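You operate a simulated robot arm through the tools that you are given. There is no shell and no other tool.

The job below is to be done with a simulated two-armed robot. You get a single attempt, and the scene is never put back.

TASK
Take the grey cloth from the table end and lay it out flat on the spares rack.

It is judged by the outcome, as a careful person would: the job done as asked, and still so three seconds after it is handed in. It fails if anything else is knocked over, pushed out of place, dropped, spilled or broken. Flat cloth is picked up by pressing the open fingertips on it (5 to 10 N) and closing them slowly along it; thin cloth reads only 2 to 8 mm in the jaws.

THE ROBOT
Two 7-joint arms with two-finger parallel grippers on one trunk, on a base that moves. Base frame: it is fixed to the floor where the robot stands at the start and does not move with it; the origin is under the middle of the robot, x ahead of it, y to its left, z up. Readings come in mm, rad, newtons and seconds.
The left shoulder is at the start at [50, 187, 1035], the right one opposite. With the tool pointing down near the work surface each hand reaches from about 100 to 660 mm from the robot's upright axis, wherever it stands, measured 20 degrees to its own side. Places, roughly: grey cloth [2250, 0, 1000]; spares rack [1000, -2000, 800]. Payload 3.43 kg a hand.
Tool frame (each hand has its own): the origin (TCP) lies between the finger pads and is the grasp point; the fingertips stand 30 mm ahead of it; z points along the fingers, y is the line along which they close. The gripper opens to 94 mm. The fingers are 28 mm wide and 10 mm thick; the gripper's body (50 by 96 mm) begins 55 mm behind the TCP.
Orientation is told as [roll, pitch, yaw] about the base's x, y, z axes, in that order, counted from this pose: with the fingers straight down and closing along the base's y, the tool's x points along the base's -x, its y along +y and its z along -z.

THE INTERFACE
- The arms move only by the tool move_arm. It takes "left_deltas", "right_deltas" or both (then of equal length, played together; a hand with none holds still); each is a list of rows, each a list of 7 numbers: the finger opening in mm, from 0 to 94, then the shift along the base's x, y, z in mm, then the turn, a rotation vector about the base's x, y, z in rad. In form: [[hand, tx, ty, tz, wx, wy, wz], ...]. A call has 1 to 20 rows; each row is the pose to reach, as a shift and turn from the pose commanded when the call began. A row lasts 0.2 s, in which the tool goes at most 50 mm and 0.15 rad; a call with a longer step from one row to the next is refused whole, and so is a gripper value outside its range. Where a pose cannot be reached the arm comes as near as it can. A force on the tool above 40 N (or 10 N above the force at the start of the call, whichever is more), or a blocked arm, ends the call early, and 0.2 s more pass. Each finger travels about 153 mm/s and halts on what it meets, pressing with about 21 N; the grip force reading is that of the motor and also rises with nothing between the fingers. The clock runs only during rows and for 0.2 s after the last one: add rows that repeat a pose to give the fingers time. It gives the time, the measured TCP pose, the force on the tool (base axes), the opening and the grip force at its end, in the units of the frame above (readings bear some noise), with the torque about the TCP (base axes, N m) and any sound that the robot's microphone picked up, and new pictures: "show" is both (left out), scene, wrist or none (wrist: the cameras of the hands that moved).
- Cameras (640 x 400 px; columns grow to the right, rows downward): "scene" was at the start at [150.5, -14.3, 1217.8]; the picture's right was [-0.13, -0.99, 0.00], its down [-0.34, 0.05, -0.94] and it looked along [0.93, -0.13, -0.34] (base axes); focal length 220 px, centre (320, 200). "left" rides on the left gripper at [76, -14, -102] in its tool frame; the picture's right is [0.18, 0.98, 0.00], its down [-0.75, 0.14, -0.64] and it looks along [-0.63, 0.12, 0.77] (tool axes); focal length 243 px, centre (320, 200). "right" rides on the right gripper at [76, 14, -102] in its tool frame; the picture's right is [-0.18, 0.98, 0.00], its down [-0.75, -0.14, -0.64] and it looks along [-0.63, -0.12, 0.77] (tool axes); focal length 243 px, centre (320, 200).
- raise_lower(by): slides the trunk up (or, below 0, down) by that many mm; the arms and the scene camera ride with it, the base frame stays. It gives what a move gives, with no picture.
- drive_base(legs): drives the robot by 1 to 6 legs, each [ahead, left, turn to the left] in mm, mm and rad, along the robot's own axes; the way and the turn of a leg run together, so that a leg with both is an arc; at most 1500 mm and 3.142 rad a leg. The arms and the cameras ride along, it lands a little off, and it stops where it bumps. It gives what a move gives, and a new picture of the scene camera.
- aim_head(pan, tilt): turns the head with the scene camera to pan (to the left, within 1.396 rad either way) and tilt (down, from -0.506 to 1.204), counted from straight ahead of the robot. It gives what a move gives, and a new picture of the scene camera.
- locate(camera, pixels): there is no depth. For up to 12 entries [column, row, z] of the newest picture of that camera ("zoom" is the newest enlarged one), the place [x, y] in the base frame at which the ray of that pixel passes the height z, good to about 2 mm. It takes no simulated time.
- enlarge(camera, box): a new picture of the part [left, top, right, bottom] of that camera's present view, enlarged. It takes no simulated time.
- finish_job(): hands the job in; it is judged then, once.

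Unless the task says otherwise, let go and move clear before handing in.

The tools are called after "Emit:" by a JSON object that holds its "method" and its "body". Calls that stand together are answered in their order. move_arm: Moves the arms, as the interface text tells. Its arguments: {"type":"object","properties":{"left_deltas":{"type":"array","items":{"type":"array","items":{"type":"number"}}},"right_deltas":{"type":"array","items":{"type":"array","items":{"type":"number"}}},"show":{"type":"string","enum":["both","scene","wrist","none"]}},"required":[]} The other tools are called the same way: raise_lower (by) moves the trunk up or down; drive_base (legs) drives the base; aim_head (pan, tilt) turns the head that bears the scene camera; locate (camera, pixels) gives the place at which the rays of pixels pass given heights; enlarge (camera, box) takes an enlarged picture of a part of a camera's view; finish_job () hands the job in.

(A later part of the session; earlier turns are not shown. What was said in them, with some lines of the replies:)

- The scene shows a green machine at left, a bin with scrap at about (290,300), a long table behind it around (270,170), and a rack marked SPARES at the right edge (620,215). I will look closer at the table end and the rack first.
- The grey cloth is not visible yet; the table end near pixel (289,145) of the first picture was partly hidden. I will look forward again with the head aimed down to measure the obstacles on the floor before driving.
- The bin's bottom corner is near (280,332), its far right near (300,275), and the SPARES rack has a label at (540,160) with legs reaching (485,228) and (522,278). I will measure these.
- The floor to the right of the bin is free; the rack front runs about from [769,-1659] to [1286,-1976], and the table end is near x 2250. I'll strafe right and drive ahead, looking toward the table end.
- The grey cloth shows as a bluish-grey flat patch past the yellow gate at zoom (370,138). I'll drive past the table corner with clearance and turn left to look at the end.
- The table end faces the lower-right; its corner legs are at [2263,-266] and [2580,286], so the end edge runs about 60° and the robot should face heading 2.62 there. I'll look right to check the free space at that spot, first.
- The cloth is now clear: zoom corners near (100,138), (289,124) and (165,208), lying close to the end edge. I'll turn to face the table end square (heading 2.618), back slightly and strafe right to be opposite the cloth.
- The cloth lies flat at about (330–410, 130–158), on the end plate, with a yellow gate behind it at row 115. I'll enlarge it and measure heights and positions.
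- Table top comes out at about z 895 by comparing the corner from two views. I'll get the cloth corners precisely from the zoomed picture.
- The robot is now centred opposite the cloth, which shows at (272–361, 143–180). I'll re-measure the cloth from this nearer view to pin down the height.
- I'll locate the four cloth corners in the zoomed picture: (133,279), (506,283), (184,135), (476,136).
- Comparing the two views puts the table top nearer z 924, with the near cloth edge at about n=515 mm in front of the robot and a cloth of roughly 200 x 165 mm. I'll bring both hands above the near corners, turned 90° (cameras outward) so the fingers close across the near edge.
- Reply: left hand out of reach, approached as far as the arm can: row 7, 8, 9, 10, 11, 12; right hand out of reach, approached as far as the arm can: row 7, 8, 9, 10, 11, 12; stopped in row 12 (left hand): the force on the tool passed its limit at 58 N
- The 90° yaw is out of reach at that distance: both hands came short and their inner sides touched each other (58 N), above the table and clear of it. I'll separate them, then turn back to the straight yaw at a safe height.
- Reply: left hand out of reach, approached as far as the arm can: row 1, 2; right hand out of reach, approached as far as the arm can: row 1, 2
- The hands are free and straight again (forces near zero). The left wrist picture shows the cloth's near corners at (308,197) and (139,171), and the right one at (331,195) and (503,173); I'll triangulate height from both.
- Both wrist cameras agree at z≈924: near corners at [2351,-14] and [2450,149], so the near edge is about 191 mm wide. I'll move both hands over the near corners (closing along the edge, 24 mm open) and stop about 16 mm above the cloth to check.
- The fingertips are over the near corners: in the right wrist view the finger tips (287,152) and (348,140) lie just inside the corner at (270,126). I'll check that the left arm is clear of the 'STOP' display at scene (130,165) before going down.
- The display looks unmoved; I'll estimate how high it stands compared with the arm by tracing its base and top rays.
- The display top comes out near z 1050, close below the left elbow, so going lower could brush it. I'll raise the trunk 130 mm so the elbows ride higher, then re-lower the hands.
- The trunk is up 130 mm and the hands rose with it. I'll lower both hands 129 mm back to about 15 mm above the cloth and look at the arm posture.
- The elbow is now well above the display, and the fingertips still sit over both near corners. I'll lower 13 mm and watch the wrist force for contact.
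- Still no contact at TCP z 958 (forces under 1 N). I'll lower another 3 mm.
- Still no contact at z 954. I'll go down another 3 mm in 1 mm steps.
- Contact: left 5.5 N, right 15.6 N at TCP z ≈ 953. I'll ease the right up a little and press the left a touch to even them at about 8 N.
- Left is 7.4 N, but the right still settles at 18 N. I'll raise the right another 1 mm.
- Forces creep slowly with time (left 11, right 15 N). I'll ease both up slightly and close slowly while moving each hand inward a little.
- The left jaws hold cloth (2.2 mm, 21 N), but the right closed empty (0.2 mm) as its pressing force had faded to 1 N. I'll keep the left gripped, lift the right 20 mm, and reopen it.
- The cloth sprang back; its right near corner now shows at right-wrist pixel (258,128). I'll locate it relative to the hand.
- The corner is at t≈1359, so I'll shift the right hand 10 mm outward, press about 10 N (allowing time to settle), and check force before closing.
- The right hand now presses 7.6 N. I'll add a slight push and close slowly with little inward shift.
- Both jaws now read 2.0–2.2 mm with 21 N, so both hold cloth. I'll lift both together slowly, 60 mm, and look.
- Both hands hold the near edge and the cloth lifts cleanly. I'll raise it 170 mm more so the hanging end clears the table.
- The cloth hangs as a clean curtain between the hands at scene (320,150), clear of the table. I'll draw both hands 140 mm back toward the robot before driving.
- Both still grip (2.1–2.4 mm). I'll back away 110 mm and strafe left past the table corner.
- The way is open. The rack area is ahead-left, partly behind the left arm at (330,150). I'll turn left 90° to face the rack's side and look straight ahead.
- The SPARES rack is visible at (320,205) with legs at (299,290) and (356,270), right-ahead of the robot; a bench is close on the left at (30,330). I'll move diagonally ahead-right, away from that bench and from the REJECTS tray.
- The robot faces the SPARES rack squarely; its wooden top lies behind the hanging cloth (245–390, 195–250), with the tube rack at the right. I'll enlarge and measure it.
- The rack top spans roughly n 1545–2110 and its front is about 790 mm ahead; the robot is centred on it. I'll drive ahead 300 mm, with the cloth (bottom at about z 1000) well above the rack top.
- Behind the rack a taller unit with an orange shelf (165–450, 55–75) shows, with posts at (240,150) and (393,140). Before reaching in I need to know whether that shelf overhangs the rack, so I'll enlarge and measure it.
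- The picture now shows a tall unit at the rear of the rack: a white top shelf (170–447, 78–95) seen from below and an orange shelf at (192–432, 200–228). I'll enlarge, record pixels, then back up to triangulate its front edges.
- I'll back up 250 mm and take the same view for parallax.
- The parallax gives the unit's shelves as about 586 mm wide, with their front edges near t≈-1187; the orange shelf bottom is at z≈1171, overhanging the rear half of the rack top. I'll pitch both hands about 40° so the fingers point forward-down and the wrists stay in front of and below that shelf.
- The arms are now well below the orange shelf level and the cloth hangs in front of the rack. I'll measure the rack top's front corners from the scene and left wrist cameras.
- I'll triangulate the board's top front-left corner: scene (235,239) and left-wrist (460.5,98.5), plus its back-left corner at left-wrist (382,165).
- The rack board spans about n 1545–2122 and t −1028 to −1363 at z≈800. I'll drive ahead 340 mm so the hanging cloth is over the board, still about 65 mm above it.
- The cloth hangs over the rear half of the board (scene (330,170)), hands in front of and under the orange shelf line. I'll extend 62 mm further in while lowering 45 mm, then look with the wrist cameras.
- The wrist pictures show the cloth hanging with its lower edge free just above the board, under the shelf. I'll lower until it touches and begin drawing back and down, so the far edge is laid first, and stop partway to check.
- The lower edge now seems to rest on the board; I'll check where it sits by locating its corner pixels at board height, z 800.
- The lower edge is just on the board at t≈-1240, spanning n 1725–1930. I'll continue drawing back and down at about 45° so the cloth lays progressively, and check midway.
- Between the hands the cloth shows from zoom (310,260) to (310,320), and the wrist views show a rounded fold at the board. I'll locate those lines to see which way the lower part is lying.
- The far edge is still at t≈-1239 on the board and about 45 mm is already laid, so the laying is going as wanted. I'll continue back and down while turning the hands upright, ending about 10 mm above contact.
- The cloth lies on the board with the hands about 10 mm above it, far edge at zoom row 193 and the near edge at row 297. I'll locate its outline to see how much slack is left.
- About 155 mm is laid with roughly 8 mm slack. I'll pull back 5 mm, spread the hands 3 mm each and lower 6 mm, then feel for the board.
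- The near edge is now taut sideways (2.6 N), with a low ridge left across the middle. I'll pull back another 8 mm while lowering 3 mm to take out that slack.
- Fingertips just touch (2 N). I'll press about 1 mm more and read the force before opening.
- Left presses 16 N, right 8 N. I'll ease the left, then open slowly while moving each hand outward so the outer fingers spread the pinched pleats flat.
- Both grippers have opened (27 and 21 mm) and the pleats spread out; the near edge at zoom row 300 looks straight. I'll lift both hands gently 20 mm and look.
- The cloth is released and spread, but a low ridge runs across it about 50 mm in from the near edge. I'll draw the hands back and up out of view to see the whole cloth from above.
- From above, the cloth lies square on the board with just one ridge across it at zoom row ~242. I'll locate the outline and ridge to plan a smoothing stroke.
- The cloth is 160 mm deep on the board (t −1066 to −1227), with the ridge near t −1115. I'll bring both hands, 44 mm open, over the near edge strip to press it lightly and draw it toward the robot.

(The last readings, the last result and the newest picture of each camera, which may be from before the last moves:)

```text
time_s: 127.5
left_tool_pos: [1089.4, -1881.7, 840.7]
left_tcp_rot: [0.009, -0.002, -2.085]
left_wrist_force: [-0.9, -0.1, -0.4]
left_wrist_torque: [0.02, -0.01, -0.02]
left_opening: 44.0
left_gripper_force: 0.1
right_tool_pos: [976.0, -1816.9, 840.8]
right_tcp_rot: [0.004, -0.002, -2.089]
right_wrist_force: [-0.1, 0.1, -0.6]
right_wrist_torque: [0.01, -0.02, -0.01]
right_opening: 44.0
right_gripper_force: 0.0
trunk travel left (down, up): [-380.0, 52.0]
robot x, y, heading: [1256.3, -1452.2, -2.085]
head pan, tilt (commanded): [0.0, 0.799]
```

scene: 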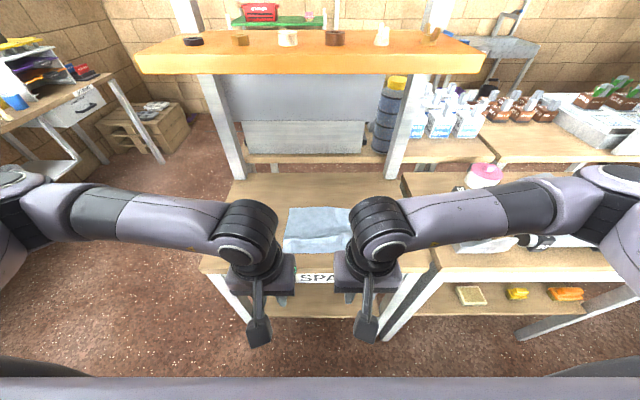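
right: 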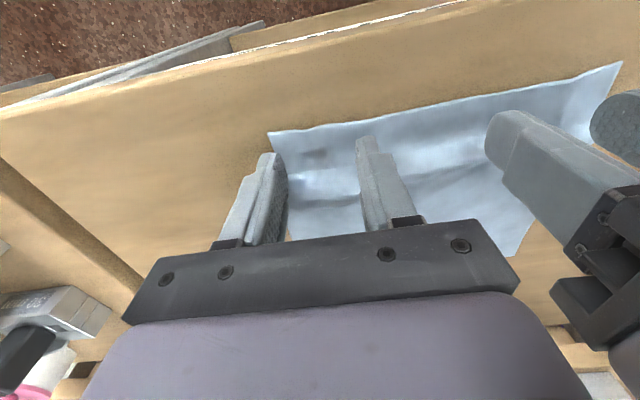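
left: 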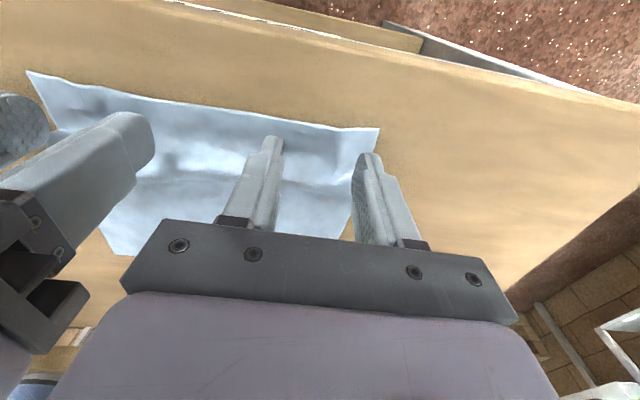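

The fingers sit over the near strip, with the outer ones right at the side edges. I'll narrow to 36 mm, lower to contact and read the press force.

Emit:
{"method": "move_arm", "body": {"left_deltas": [[36, 0, 0, -4, 0, 0, 0], [36, 0, 0, -7.5, 0, 0, 0], [36, 0, 0, -9.3, 0, 0, 0], [36, 0, 0, -9.3, 0, 0, 0], [36, 0, 0, -9.3, 0, 0, 0]], "right_deltas": [[36, 0, 0, -4, 0, 0, 0], [36, 0, 0, -7.5, 0, 0, 0], [36, 0, 0, -9.3, 0, 0, 0], [36, 0, 0, -9.3, 0, 0, 0], [36, 0, 0, -9.3, 0, 0, 0]], "show": "none"}}

```text
time_s: 128.7
left_tool_pos: [1090.1, -1881.0, 832.1]
left_tcp_rot: [0.007, -0.005, -2.084]
left_wrist_force: [0.3, -0.4, 2.1]
left_wrist_torque: [-0.01, -0.03, -0.02]
left_opening: 35.9
left_gripper_force: 0.1
right_tool_pos: [977.1, -1818.0, 832.4]
right_tcp_rot: [0.004, -0.005, -2.088]
right_wrist_force: [-1.2, 0.5, 6.9]
right_wrist_torque: [0.06, 0.08, 0.03]
right_opening: 36.3
right_gripper_force: 0.6
trunk travel left (down, up): [-380.0, 52.0]
robot x, y, heading: [1257.4, -1448.5, -2.087]
head pan, tilt (commanded): [0.0, 0.799]
```

Left 2 N, right 7 N. I'll press the left slightly more and draw both hands back 14 mm slowly, then look.

Emit:
{"method": "move_arm", "body": {"left_deltas": [[36, 0, 0, -0.5, 0, 0, 0], [36, 0, 0, -0.7, 0, 0, 0], [36, 1, 1.7, -0.7, 0, 0, 0], [36, 2, 3.5, -0.7, 0, 0, 0], [36, 3, 5.2, -0.7, 0, 0, 0], [36, 4, 6.9, -0.7, 0, 0, 0], [36, 5, 8.7, -0.7, 0, 0, 0], [36, 6, 10.4, -0.7, 0, 0, 0], [36, 7, 12.1, -0.7, 0, 0, 0], [36, 7, 12.1, -0.7, 0, 0, 0]], "right_deltas": [[36, 0, 0, 0, 0, 0, 0], [36, 0, 0, -0.1, 0, 0, 0], [36, 1, 1.7, -0.1, 0, 0, 0], [36, 2, 3.5, -0.1, 0, 0, 0], [36, 3, 5.2, -0.1, 0, 0, 0], [36, 4, 6.9, -0.1, 0, 0, 0], [36, 5, 8.7, -0.1, 0, 0, 0], [36, 6, 10.4, -0.1, 0, 0, 0], [36, 7, 12.1, -0.1, 0, 0, 0], [36, 7, 12.1, -0.1, 0, 0, 0]]}}

Emit:
{"method": "enlarge", "body": {"camera": "scene", "box": [240, 170, 400, 280]}}

```text
time_s: 130.9
left_tool_pos: [1095.5, -1868.3, 831.7]
left_tcp_rot: [0.004, -0.006, -2.085]
left_wrist_force: [-1.4, -4.5, 13.0]
left_wrist_torque: [0.11, 0.19, 0.04]
left_opening: 36.0
left_gripper_force: 0.0
right_tool_pos: [984.6, -1804.8, 831.4]
right_tcp_rot: [0.003, -0.004, -2.087]
right_wrist_force: [-3.2, -2.8, 14.0]
right_wrist_torque: [-0.01, 0.25, 0.05]
right_opening: 36.0
right_gripper_force: 0.1
trunk travel left (down, up): [-380.0, 52.0]
robot x, y, heading: [1259.0, -1450.1, -2.082]
head pan, tilt (commanded): [0.0, 0.799]
```

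scene: 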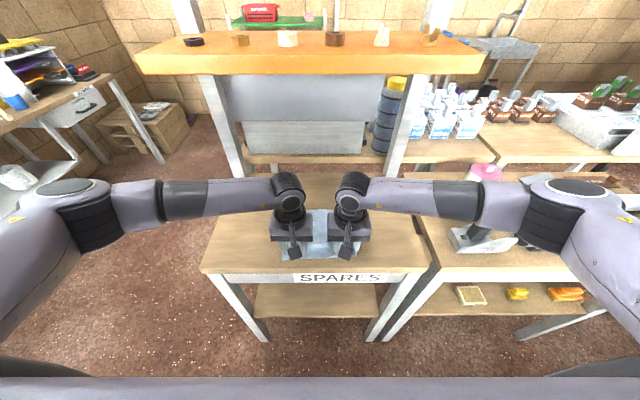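
right: 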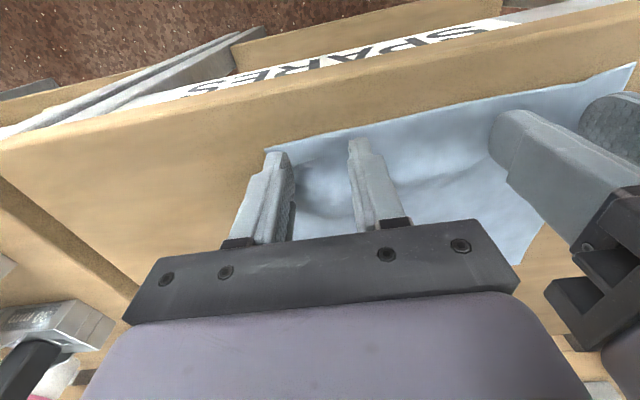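
left: 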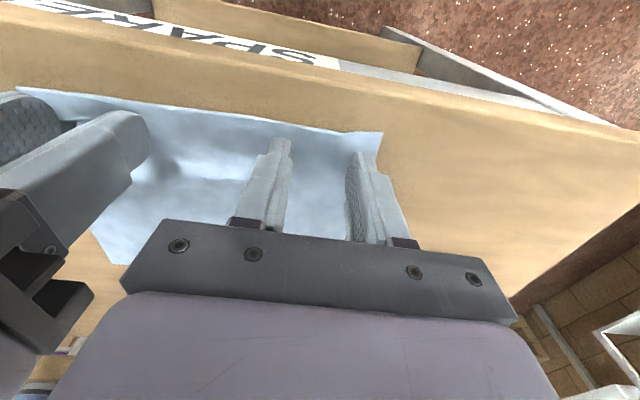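

```text
3.64 times, centred on (320, 225) of scene
```

zoom: 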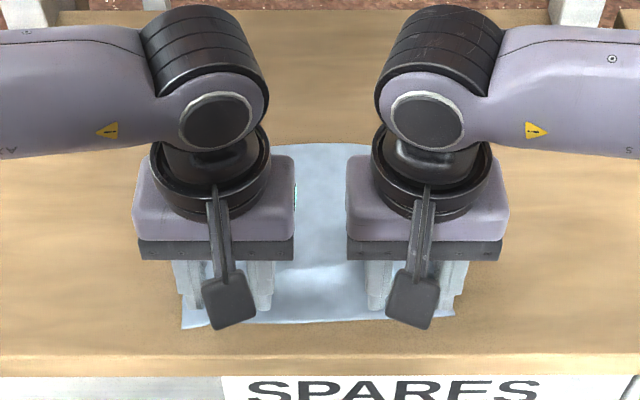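

The ridge looks much reduced and the cloth stretched smoother. I'll lift the hands gently and draw them back to see the whole cloth.

Emit:
{"method": "move_arm", "body": {"left_deltas": [[36, 0, 0, 3, 0, 0, 0], [36, 0, 0, 8, 0, 0, 0], [36, 0, 0, 20, 0, 0, 0], [36, 12, 20, 35, 0, 0, 0], [36, 30, 52, 50, 0, 0, 0], [36, 50, 86, 60, 0, 0, 0], [36, 70, 121, 70, 0, 0, 0], [36, 70, 121, 70, 0, 0, 0]], "right_deltas": [[36, 0, 0, 3, 0, 0, 0], [36, 0, 0, 8, 0, 0, 0], [36, 0, 0, 20, 0, 0, 0], [36, 12, 20, 35, 0, 0, 0], [36, 30, 52, 50, 0, 0, 0], [36, 50, 86, 60, 0, 0, 0], [36, 70, 121, 70, 0, 0, 0], [36, 70, 121, 70, 0, 0, 0]], "show": "scene"}}

Emit:
{"method": "enlarge", "body": {"camera": "scene", "box": [240, 170, 400, 280]}}

```text
time_s: 132.7
left_tool_pos: [1169.4, -1748.9, 901.4]
left_tcp_rot: [0.007, -0.004, -2.083]
left_wrist_force: [-0.3, -0.3, 0.0]
left_wrist_torque: [-0.03, -0.02, 0.02]
left_opening: 35.8
left_gripper_force: 0.1
right_tool_pos: [1056.3, -1683.2, 902.1]
right_tcp_rot: [0.003, -0.002, -2.089]
right_wrist_force: [-0.6, -0.6, 0.0]
right_wrist_torque: [-0.02, 0.02, 0.0]
right_opening: 36.0
right_gripper_force: 0.0
trunk travel left (down, up): [-380.0, 52.0]
robot x, y, heading: [1259.2, -1454.6, -2.086]
head pan, tilt (commanded): [0.0, 0.799]
```

scene: 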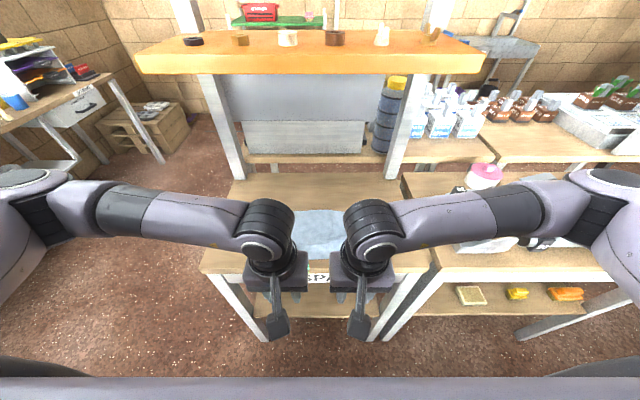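

```text
3.64 times, centred on (320, 225) of scene
```

zoom: 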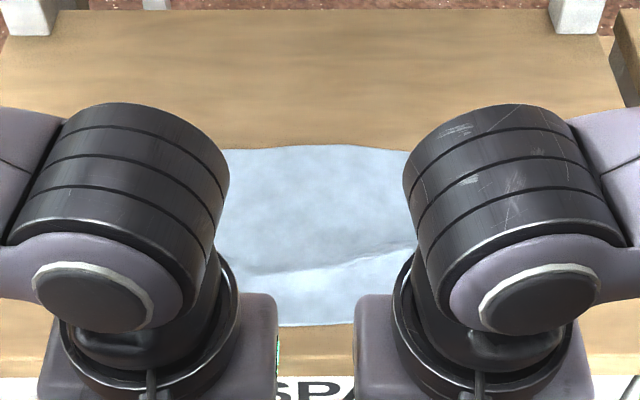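

Only a faint trace of the ridge remains at zoom row ~262. I'll move the hands apart and further back for a clear view of the whole cloth.

Emit:
{"method": "move_arm", "body": {"left_deltas": [[36, 22, 1, 10, 0, 0, 0], [36, 44, 2, 20, 0, 0, 0], [36, 66, 3, 30, 0, 0, 0], [36, 88, 4, 40, 0, 0, 0], [36, 88, 4, 40, 0, 0, 0]], "right_deltas": [[36, -8, 22, 10, 0, 0, 0], [36, -16, 44, 20, 0, 0, 0], [36, -24, 66, 30, 0, 0, 0], [36, -32, 88, 40, 0, 0, 0], [36, -32, 88, 40, 0, 0, 0]], "show": "scene"}}

Emit:
{"method": "enlarge", "body": {"camera": "scene", "box": [240, 170, 400, 280]}}

```text
time_s: 134.1
left_tool_pos: [1254.8, -1745.0, 940.1]
left_tcp_rot: [0.007, -0.002, -2.086]
left_wrist_force: [0.5, 0.0, -0.4]
left_wrist_torque: [-0.05, 0.01, 0.01]
left_opening: 36.1
left_gripper_force: 0.1
right_tool_pos: [1020.6, -1602.0, 939.7]
right_tcp_rot: [0.005, -0.011, -2.105]
right_wrist_force: [-4.0, -3.4, 1.7]
right_wrist_torque: [0.46, -0.5, 0.09]
right_opening: 36.1
right_gripper_force: 0.0
trunk travel left (down, up): [-380.0, 52.0]
robot x, y, heading: [1258.3, -1451.7, -2.085]
head pan, tilt (commanded): [0.0, 0.799]
stopped in row 5 (right hand): the force on the tool passed its limit at 41 N (the readings are from after the stop); the commanded pose is now the measured one
```

scene: 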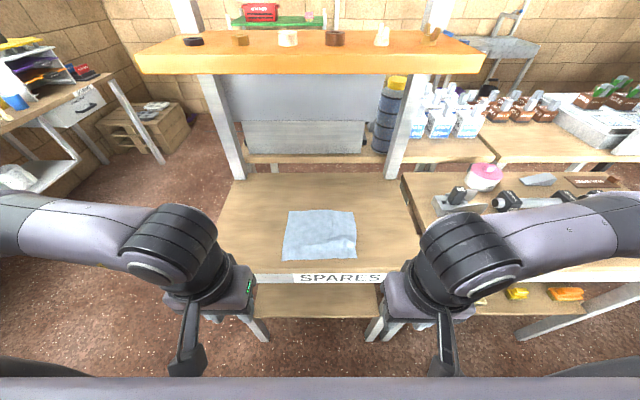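

```text
3.64 times, centred on (320, 225) of scene
```

zoom: 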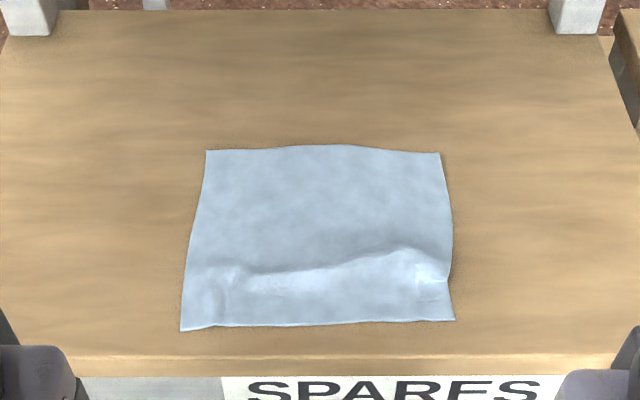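

The right hand's stop (41 N) points toward the robot, i.e. its camera touched the robot's own torso; I'll move it forward a bit. The cloth shows a shallow ridge at zoom (250–440, 250–275), so I'll measure its outline again.

Emit:
{"method": "locate", "body": {"camera": "zoom", "pixels": [[206, 150, 801], [438, 152, 801], [455, 320, 801], [181, 331, 801], [322, 145, 801], [322, 323, 801], [250, 268, 806], [330, 262, 806], [430, 248, 806], [30, 360, 800], [600, 358, 800]]}}

Emit:
{"method": "move_arm", "body": {"left_deltas": [[36, -5, -8.7, 0, 0, 0, 0], [36, -10, -17.3, 0, 0, 0, 0]], "right_deltas": [[36, -7, -12, 0, 0, 0, 0], [36, -15, -26, 0, 0, 0, 0]], "show": "scene"}}

```text
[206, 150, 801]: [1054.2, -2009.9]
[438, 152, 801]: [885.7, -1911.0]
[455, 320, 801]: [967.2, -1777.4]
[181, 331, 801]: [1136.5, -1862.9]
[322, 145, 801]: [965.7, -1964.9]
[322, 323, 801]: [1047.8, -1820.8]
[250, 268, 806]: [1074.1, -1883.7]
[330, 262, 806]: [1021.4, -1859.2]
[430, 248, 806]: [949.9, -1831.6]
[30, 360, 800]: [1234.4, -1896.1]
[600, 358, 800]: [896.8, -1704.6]
```

```text
time_s: 134.7
left_tool_pos: [1244.5, -1761.9, 939.7]
left_tcp_rot: [0.006, -0.001, -2.085]
left_wrist_force: [-0.3, 0.3, 0.4]
left_wrist_torque: [-0.01, 0.01, -0.01]
left_opening: 36.1
left_gripper_force: 0.1
right_tool_pos: [1006.8, -1626.5, 940.9]
right_tcp_rot: [0.005, -0.01, -2.104]
right_wrist_force: [0.3, -0.6, -0.6]
right_wrist_torque: [-0.01, -0.03, -0.02]
right_opening: 36.0
right_gripper_force: 0.0
trunk travel left (down, up): [-380.0, 52.0]
robot x, y, heading: [1258.0, -1453.7, -2.089]
head pan, tilt (commanded): [0.0, 0.799]
```

scene: 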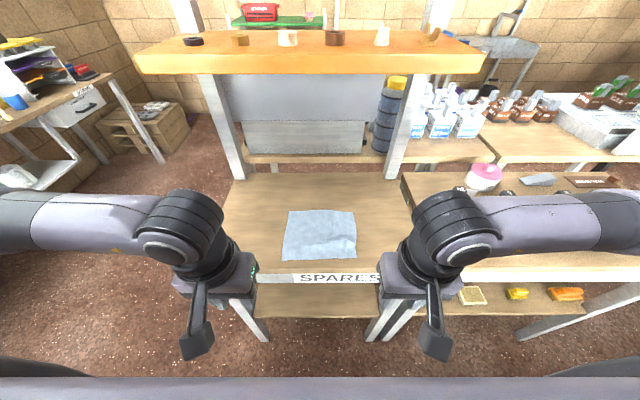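

The cloth measures about 189 x 166 mm, practically its full size, so only a few mm of slack is left in the ridge (t −1093 to −1110). I'll bring the hands over the ridge and pat it down.

Emit:
{"method": "move_arm", "body": {"left_deltas": [[38, -28.6, -20.3, -8, 0, 0, 0], [40, -57.1, -40.5, -18, 0, 0, 0], [44, -85.7, -60.8, -30, 0, 0, 0], [44, -114.2, -81, -45, 0, 0, 0], [44, -142.8, -101.3, -65, 0, 0, 0], [44, -171.3, -121.5, -78, 0, 0, 0], [44, -171.3, -121.5, -90, 0, 0, 0], [44, -171.3, -121.5, -98, 0, 0, 0], [44, -171.3, -121.5, -98, 0, 0, 0]], "right_deltas": [[38, -5.6, -35.7, -8, 0, 0, 0.003], [40, -11.2, -71.3, -18, 0, 0, 0.006], [44, -16.8, -107, -30, 0, 0, 0.009], [44, -22.4, -142.7, -45, 0, 0, 0.012], [44, -28, -178.3, -65, 0, 0, 0.015], [44, -33.6, -214, -78, 0, 0, 0.015], [44, -33.6, -214, -90, 0, 0, 0.015], [44, -33.6, -214, -98, 0, 0, 0.015], [44, -33.6, -214, -98, 0, 0, 0.015]]}}

```text
time_s: 136.7
left_tool_pos: [1071.0, -1883.5, 841.6]
left_tcp_rot: [0.007, -0.002, -2.085]
left_wrist_force: [-0.5, 0.0, -0.3]
left_wrist_torque: [-0.02, -0.01, -0.04]
left_opening: 43.9
left_gripper_force: 0.0
right_tool_pos: [973.7, -1841.6, 840.9]
right_tcp_rot: [0.006, -0.01, -2.087]
right_wrist_force: [0.7, 0.0, 0.1]
right_wrist_torque: [0.0, -0.01, -0.02]
right_opening: 43.9
right_gripper_force: 0.1
trunk travel left (down, up): [-380.0, 52.0]
robot x, y, heading: [1257.2, -1451.9, -2.085]
head pan, tilt (commanded): [0.0, 0.799]
```

scene: 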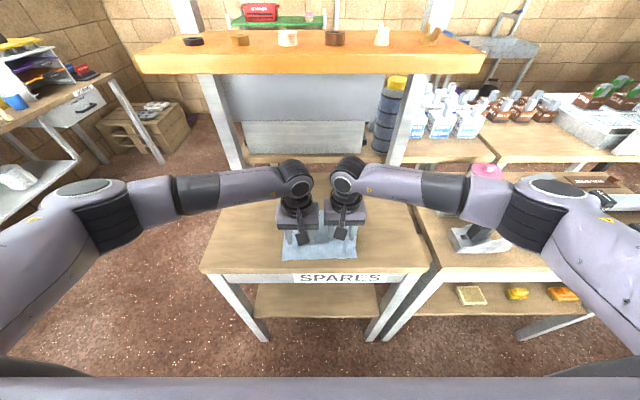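
right: 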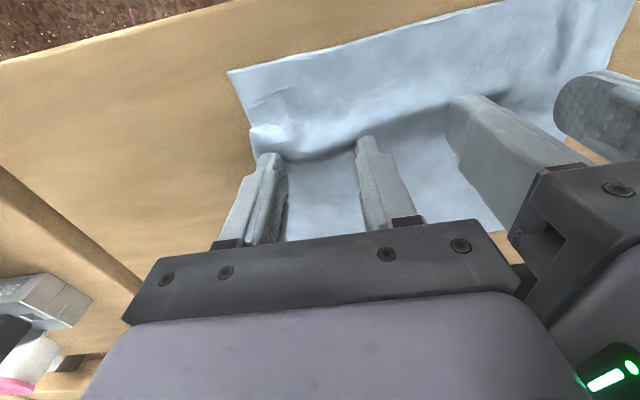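
left: 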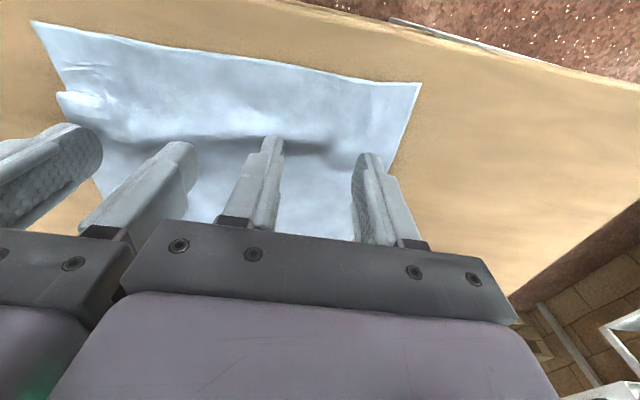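

The fingers stand just at the ridge's far slope (right view ridge at (255–440, 135–110)). I'll press down gently there and lift again.

Emit:
{"method": "move_arm", "body": {"left_deltas": [[44, 0, 0, -5, 0, 0, 0], [44, 0, 0, -8, 0, 0, 0], [44, 0, 0, -10, 0, 0, 0], [44, 0, 0, -10.3, 0, 0, 0], [44, 0, 0, -10.3, 0, 0, 0]], "right_deltas": [[44, 0, 0, -5, 0, 0, 0], [44, 0, 0, -8, 0, 0, 0], [44, 0, 0, -9.5, 0, 0, 0], [44, 0, 0, -9.5, 0, 0, 0], [44, 0, 0, -9.5, 0, 0, 0]], "show": "wrist"}}

```text
time_s: 137.8
left_tool_pos: [1072.9, -1884.8, 831.4]
left_tcp_rot: [0.005, -0.003, -2.084]
left_wrist_force: [0.2, 0.0, 0.7]
left_wrist_torque: [0.0, 0.04, -0.03]
left_opening: 43.9
left_gripper_force: 0.1
right_tool_pos: [973.8, -1841.8, 833.8]
right_tcp_rot: [0.006, -0.01, -2.09]
right_wrist_force: [0.4, -0.4, -1.0]
right_wrist_torque: [0.01, -0.03, -0.01]
right_opening: 43.9
right_gripper_force: 0.1
trunk travel left (down, up): [-380.0, 52.0]
robot x, y, heading: [1258.7, -1452.2, -2.086]
head pan, tilt (commanded): [0.0, 0.799]
```

right: 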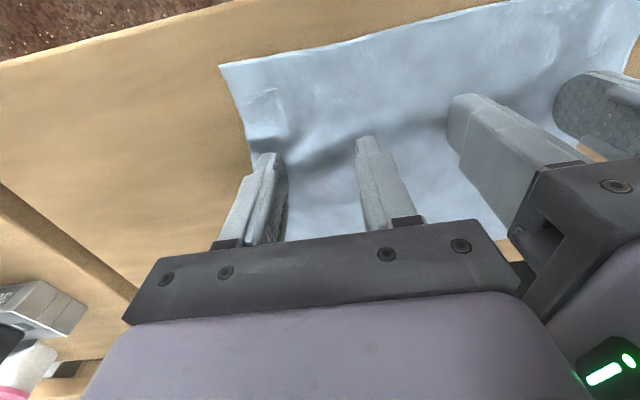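
left: 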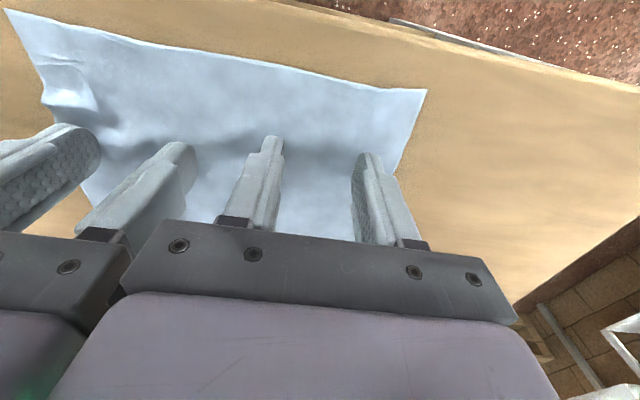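

Nearly touching (left 0.7 N, right none). I'll press a further 1–3 mm.

Emit:
{"method": "move_arm", "body": {"left_deltas": [[44, 0, 0, -0.6, 0, 0, 0], [44, 0, 0, -0.8, 0, 0, 0], [44, 0, 0, -0.8, 0, 0, 0], [44, 0, 0, -0.8, 0, 0, 0]], "right_deltas": [[44, 0, 0, -1.2, 0, 0, 0], [44, 0, 0, -2, 0, 0, 0], [44, 0, 0, -2.4, 0, 0, 0], [44, 0, 0, -2.4, 0, 0, 0]], "show": "wrist"}}

```text
time_s: 138.8
left_tool_pos: [1072.0, -1883.7, 830.6]
left_tcp_rot: [0.005, -0.002, -2.086]
left_wrist_force: [-1.4, -1.4, 4.1]
left_wrist_torque: [0.0, 0.09, -0.02]
left_opening: 43.7
left_gripper_force: 0.1
right_tool_pos: [973.6, -1841.7, 831.3]
right_tcp_rot: [0.005, -0.014, -2.089]
right_wrist_force: [-1.1, -2.2, 8.4]
right_wrist_torque: [0.15, 0.22, 0.07]
right_opening: 43.6
right_gripper_force: 0.0
trunk travel left (down, up): [-380.0, 52.0]
robot x, y, heading: [1257.1, -1451.4, -2.085]
head pan, tilt (commanded): [0.0, 0.799]
```

right: 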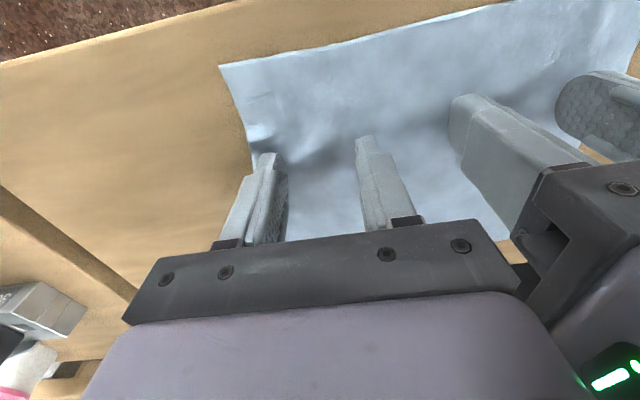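
left: 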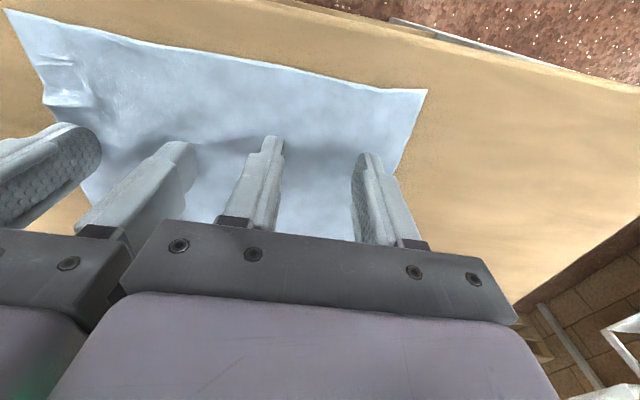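

The ridge is now very shallow under both hands (4 and 8 N). I'll lift straight up and draw back to view the result, keeping away from my own torso this time.

Emit:
{"method": "move_arm", "body": {"left_deltas": [[44, 0, 0, 3, 0, 0, 0], [44, 0, 0, 8, 0, 0, 0], [44, 0, 0, 16, 0, 0, 0], [44, 20, 20, 28, 0, 0, 0], [44, 50, 50, 45, 0, 0, 0], [44, 80, 78, 60, 0, 0, 0], [44, 110, 103, 75, 0, 0, 0], [44, 140, 108, 85, 0, 0, 0], [44, 140, 108, 85, 0, 0, 0]], "right_deltas": [[44, 0, 0, 3, 0, 0, 0], [44, 0, 0, 8, 0, 0, 0], [44, 0, 0, 16, 0, 0, 0], [44, 8, 28, 28, 0, 0, 0], [44, 15, 65, 45, 0, 0, 0], [44, 18, 105, 60, 0, 0, 0], [44, 20, 145, 75, 0, 0, 0], [44, 20, 175, 85, 0, 0, 0], [44, 20, 175, 85, 0, 0, 0]], "show": "scene"}}

Emit:
{"method": "enlarge", "body": {"camera": "scene", "box": [260, 190, 380, 275]}}

```text
time_s: 140.8
left_tool_pos: [1212.1, -1777.6, 916.7]
left_tcp_rot: [0.005, -0.002, -2.086]
left_wrist_force: [-0.3, -0.6, 0.2]
left_wrist_torque: [0.0, -0.02, 0.04]
left_opening: 43.8
left_gripper_force: 0.1
right_tool_pos: [992.3, -1667.8, 915.4]
right_tcp_rot: [0.004, -0.011, -2.089]
right_wrist_force: [0.5, -0.4, -0.1]
right_wrist_torque: [-0.01, -0.02, 0.01]
right_opening: 43.9
right_gripper_force: 0.1
trunk travel left (down, up): [-380.0, 52.0]
robot x, y, heading: [1259.0, -1454.6, -2.088]
head pan, tilt (commanded): [0.0, 0.799]
```

scene: 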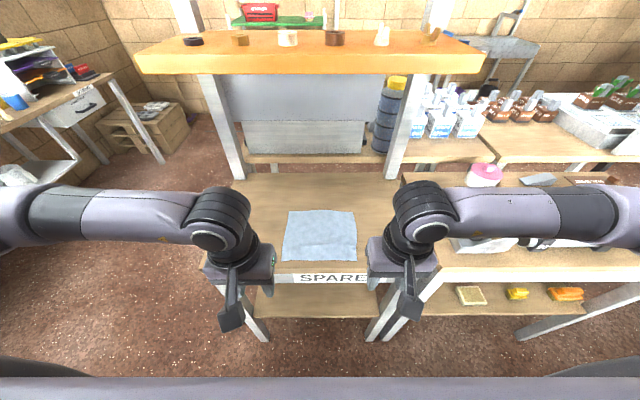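

```text
4.71 times, centred on (320, 232) of scene
```

zoom: 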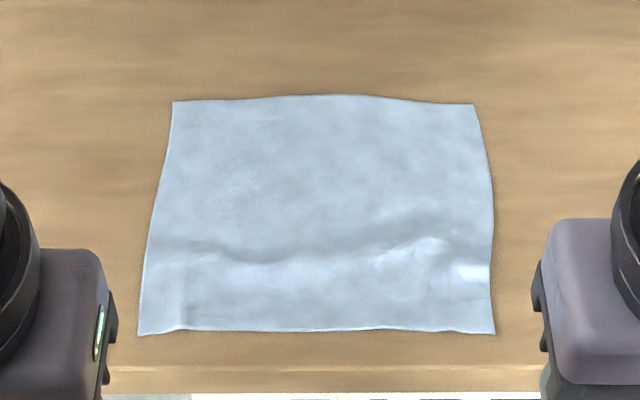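

The ridge is much flatter; a slight bump remains on the right around zoom (430,245). I'll locate it for one more pat.

Emit:
{"method": "locate", "body": {"camera": "zoom", "pixels": [[430, 245, 804], [470, 272, 804], [350, 255, 804], [260, 260, 804], [195, 248, 804], [138, 334, 801], [494, 332, 801], [173, 101, 801], [474, 104, 801], [320, 95, 801], [320, 331, 801]]}}

```text
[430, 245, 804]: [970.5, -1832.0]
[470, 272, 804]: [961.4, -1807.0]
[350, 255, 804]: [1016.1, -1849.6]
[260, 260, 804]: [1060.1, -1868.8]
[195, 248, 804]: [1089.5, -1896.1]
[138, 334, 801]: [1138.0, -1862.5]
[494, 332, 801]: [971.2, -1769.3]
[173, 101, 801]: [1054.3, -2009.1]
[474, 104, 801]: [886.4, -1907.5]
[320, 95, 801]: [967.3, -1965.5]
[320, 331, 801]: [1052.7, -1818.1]
```

The cloth now measures its full size (about 190 x 168 mm), so it's flat apart from a faint crease. I'll do one more gentle pat along the crease.

Emit:
{"method": "move_arm", "body": {"left_deltas": [[44, -34, -25.4, -10, 0, 0, 0], [42, -68, -50.8, -25, 0, 0, 0], [40, -102, -76.1, -42, 0, 0, 0], [40, -136.1, -101.5, -56, 0, 0, 0], [40, -136.1, -101.5, -70, 0, 0, 0], [40, -136.1, -101.5, -79, 0, 0, 0], [40, -136.1, -101.5, -84, 0, 0, 0], [40, -136.1, -101.5, -85.4, 0, 0, 0], [40, -136.1, -101.5, -85.4, 0, 0, 0], [40, -136.1, -101.5, -85.4, 0, 0, 0]], "right_deltas": [[44, -3, -40.1, -10, 0, 0, 0], [42, -6, -80.3, -25, 0, 0, 0], [40, -9, -120.4, -42, 0, 0, 0], [40, -12, -160.5, -56, 0, 0, 0], [40, -12, -160.5, -70, 0, 0, 0], [40, -12, -160.5, -79, 0, 0, 0], [40, -12, -160.5, -83, 0, 0, 0], [40, -12, -160.5, -84.7, 0, 0, 0], [40, -12, -160.5, -84.7, 0, 0, 0], [40, -12, -160.5, -84.7, 0, 0, 0]], "show": "wrist"}}

```text
time_s: 143.1
left_tool_pos: [1078.1, -1876.8, 830.8]
left_tcp_rot: [0.005, -0.004, -2.087]
left_wrist_force: [1.5, -0.8, 5.4]
left_wrist_torque: [0.06, 0.05, -0.02]
left_opening: 39.6
left_gripper_force: 0.1
right_tool_pos: [981.2, -1825.1, 832.4]
right_tcp_rot: [0.003, -0.013, -2.089]
right_wrist_force: [-2.1, -0.9, 6.1]
right_wrist_torque: [0.15, 0.2, 0.07]
right_opening: 40.5
right_gripper_force: 0.5
trunk travel left (down, up): [-380.0, 52.0]
robot x, y, heading: [1260.4, -1448.9, -2.085]
head pan, tilt (commanded): [0.0, 0.799]
```

right: 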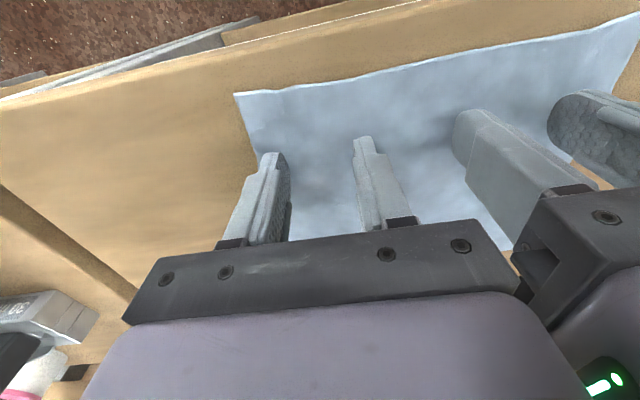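
left: 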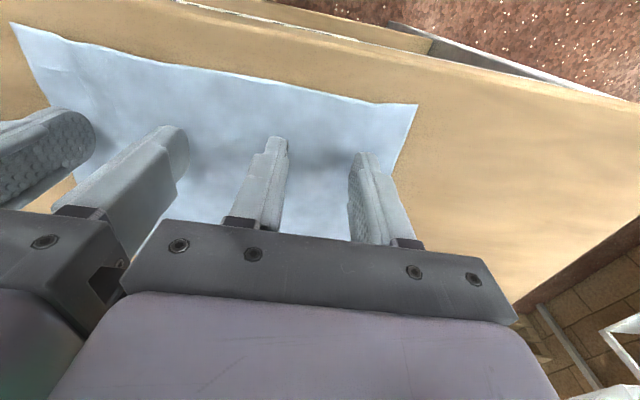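

The wrist views show the cloth smooth, with 5–6 N pressed. I'll lift straight up and withdraw again.

Emit:
{"method": "move_arm", "body": {"left_deltas": [[40, 0, 0, 3, 0, 0, 0], [40, 0, 0, 8, 0, 0, 0], [40, 0, 0, 16, 0, 0, 0], [40, 20, 15, 28, 0, 0, 0], [40, 50, 38, 45, 0, 0, 0], [40, 85, 63, 60, 0, 0, 0], [40, 115, 85, 75, 0, 0, 0], [40, 140, 100, 85, 0, 0, 0], [40, 140, 100, 85, 0, 0, 0]], "right_deltas": [[40, 0, 0, 3, 0, 0, 0], [40, 0, 0, 8, 0, 0, 0], [40, 0, 0, 16, 0, 0, 0], [40, 4, 24, 28, 0, 0, 0], [40, 8, 60, 45, 0, 0, 0], [40, 10, 100, 60, 0, 0, 0], [40, 10, 135, 75, 0, 0, 0], [40, 10, 160, 85, 0, 0, 0], [40, 10, 160, 85, 0, 0, 0]], "show": "scene"}}

Emit:
{"method": "enlarge", "body": {"camera": "scene", "box": [260, 190, 380, 275]}}

```text
time_s: 145.1
left_tool_pos: [1218.4, -1775.3, 917.3]
left_tcp_rot: [0.007, -0.002, -2.086]
left_wrist_force: [-0.1, -0.6, -0.2]
left_wrist_torque: [0.0, -0.03, -0.02]
left_opening: 40.0
left_gripper_force: 0.1
right_tool_pos: [989.1, -1667.3, 915.5]
right_tcp_rot: [0.004, -0.011, -2.089]
right_wrist_force: [0.6, 0.9, 0.2]
right_wrist_torque: [0.05, -0.03, 0.0]
right_opening: 40.0
right_gripper_force: 0.1
trunk travel left (down, up): [-380.0, 52.0]
robot x, y, heading: [1259.0, -1450.1, -2.083]
head pan, tilt (commanded): [0.0, 0.799]
```

scene: 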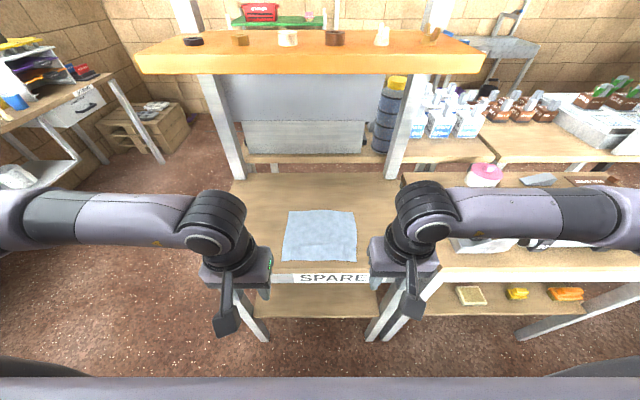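

```text
4.71 times, centred on (320, 232) of scene
```

zoom: 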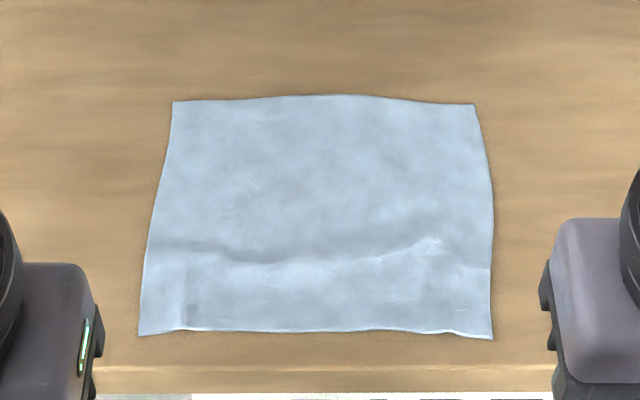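

The cloth lies flat and square on the SPARES board, released, with only a faint crease. I'll back the robot 250 mm clear and take a final look.

Emit:
{"method": "drive_base", "body": {"legs": [[-250, 0, 0]]}}

Emit:
{"method": "enlarge", "body": {"camera": "scene", "box": [200, 90, 440, 260]}}

```text
time_s: 146.9
left_tool_pos: [1341.7, -1555.4, 917.0]
left_tcp_rot: [0.006, -0.005, -2.088]
left_wrist_force: [0.5, 0.2, -0.4]
left_wrist_torque: [-0.06, 0.05, 0.02]
left_opening: 40.0
left_gripper_force: 0.0
right_tool_pos: [1114.2, -1445.9, 915.6]
right_tcp_rot: [0.006, -0.009, -2.09]
right_wrist_force: [0.0, 0.7, 0.0]
right_wrist_torque: [0.03, -0.02, 0.02]
right_opening: 40.2
right_gripper_force: 0.0
trunk travel left (down, up): [-380.0, 52.0]
robot x, y, heading: [1384.7, -1231.2, -2.088]
head pan, tilt (commanded): [0.0, 0.799]
```

scene: 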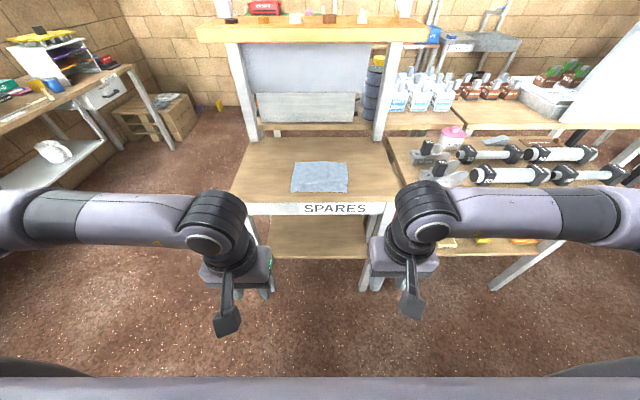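

```text
2.35 times, centred on (320, 175) of scene
```

zoom: 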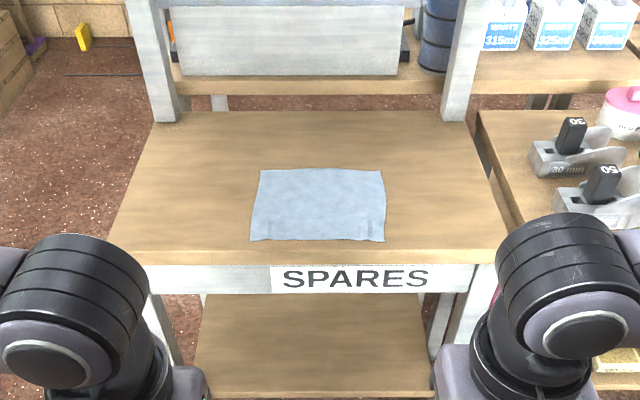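

The grey cloth lies flat on the SPARES rack at zoom (250–387, 168–242), fully on the board. The tube rack and shelves beside it look undisturbed, and both hands are empty and clear. I'm handing the job in.

Emit:
{"method": "finish_job", "body": {}}

```text
The job is handed in.
```

The grey cloth is lying flat on the spares rack's wooden top, square to the front and about 20 mm in from the front edge. It measures about its full size, with only a faint crease across it near the front.

Nothing else was knocked over or pushed out of place that I could see. The robot did touch itself twice. Early on the two hands bumped each other above the table (58 N). Later the right hand reached its limit at 41 N, apparently against the robot's own body. Neither contact involved anything in the room.

Both hands are open and empty, and the robot is backed clear of the rack. The job is handed in, with no result back yet.
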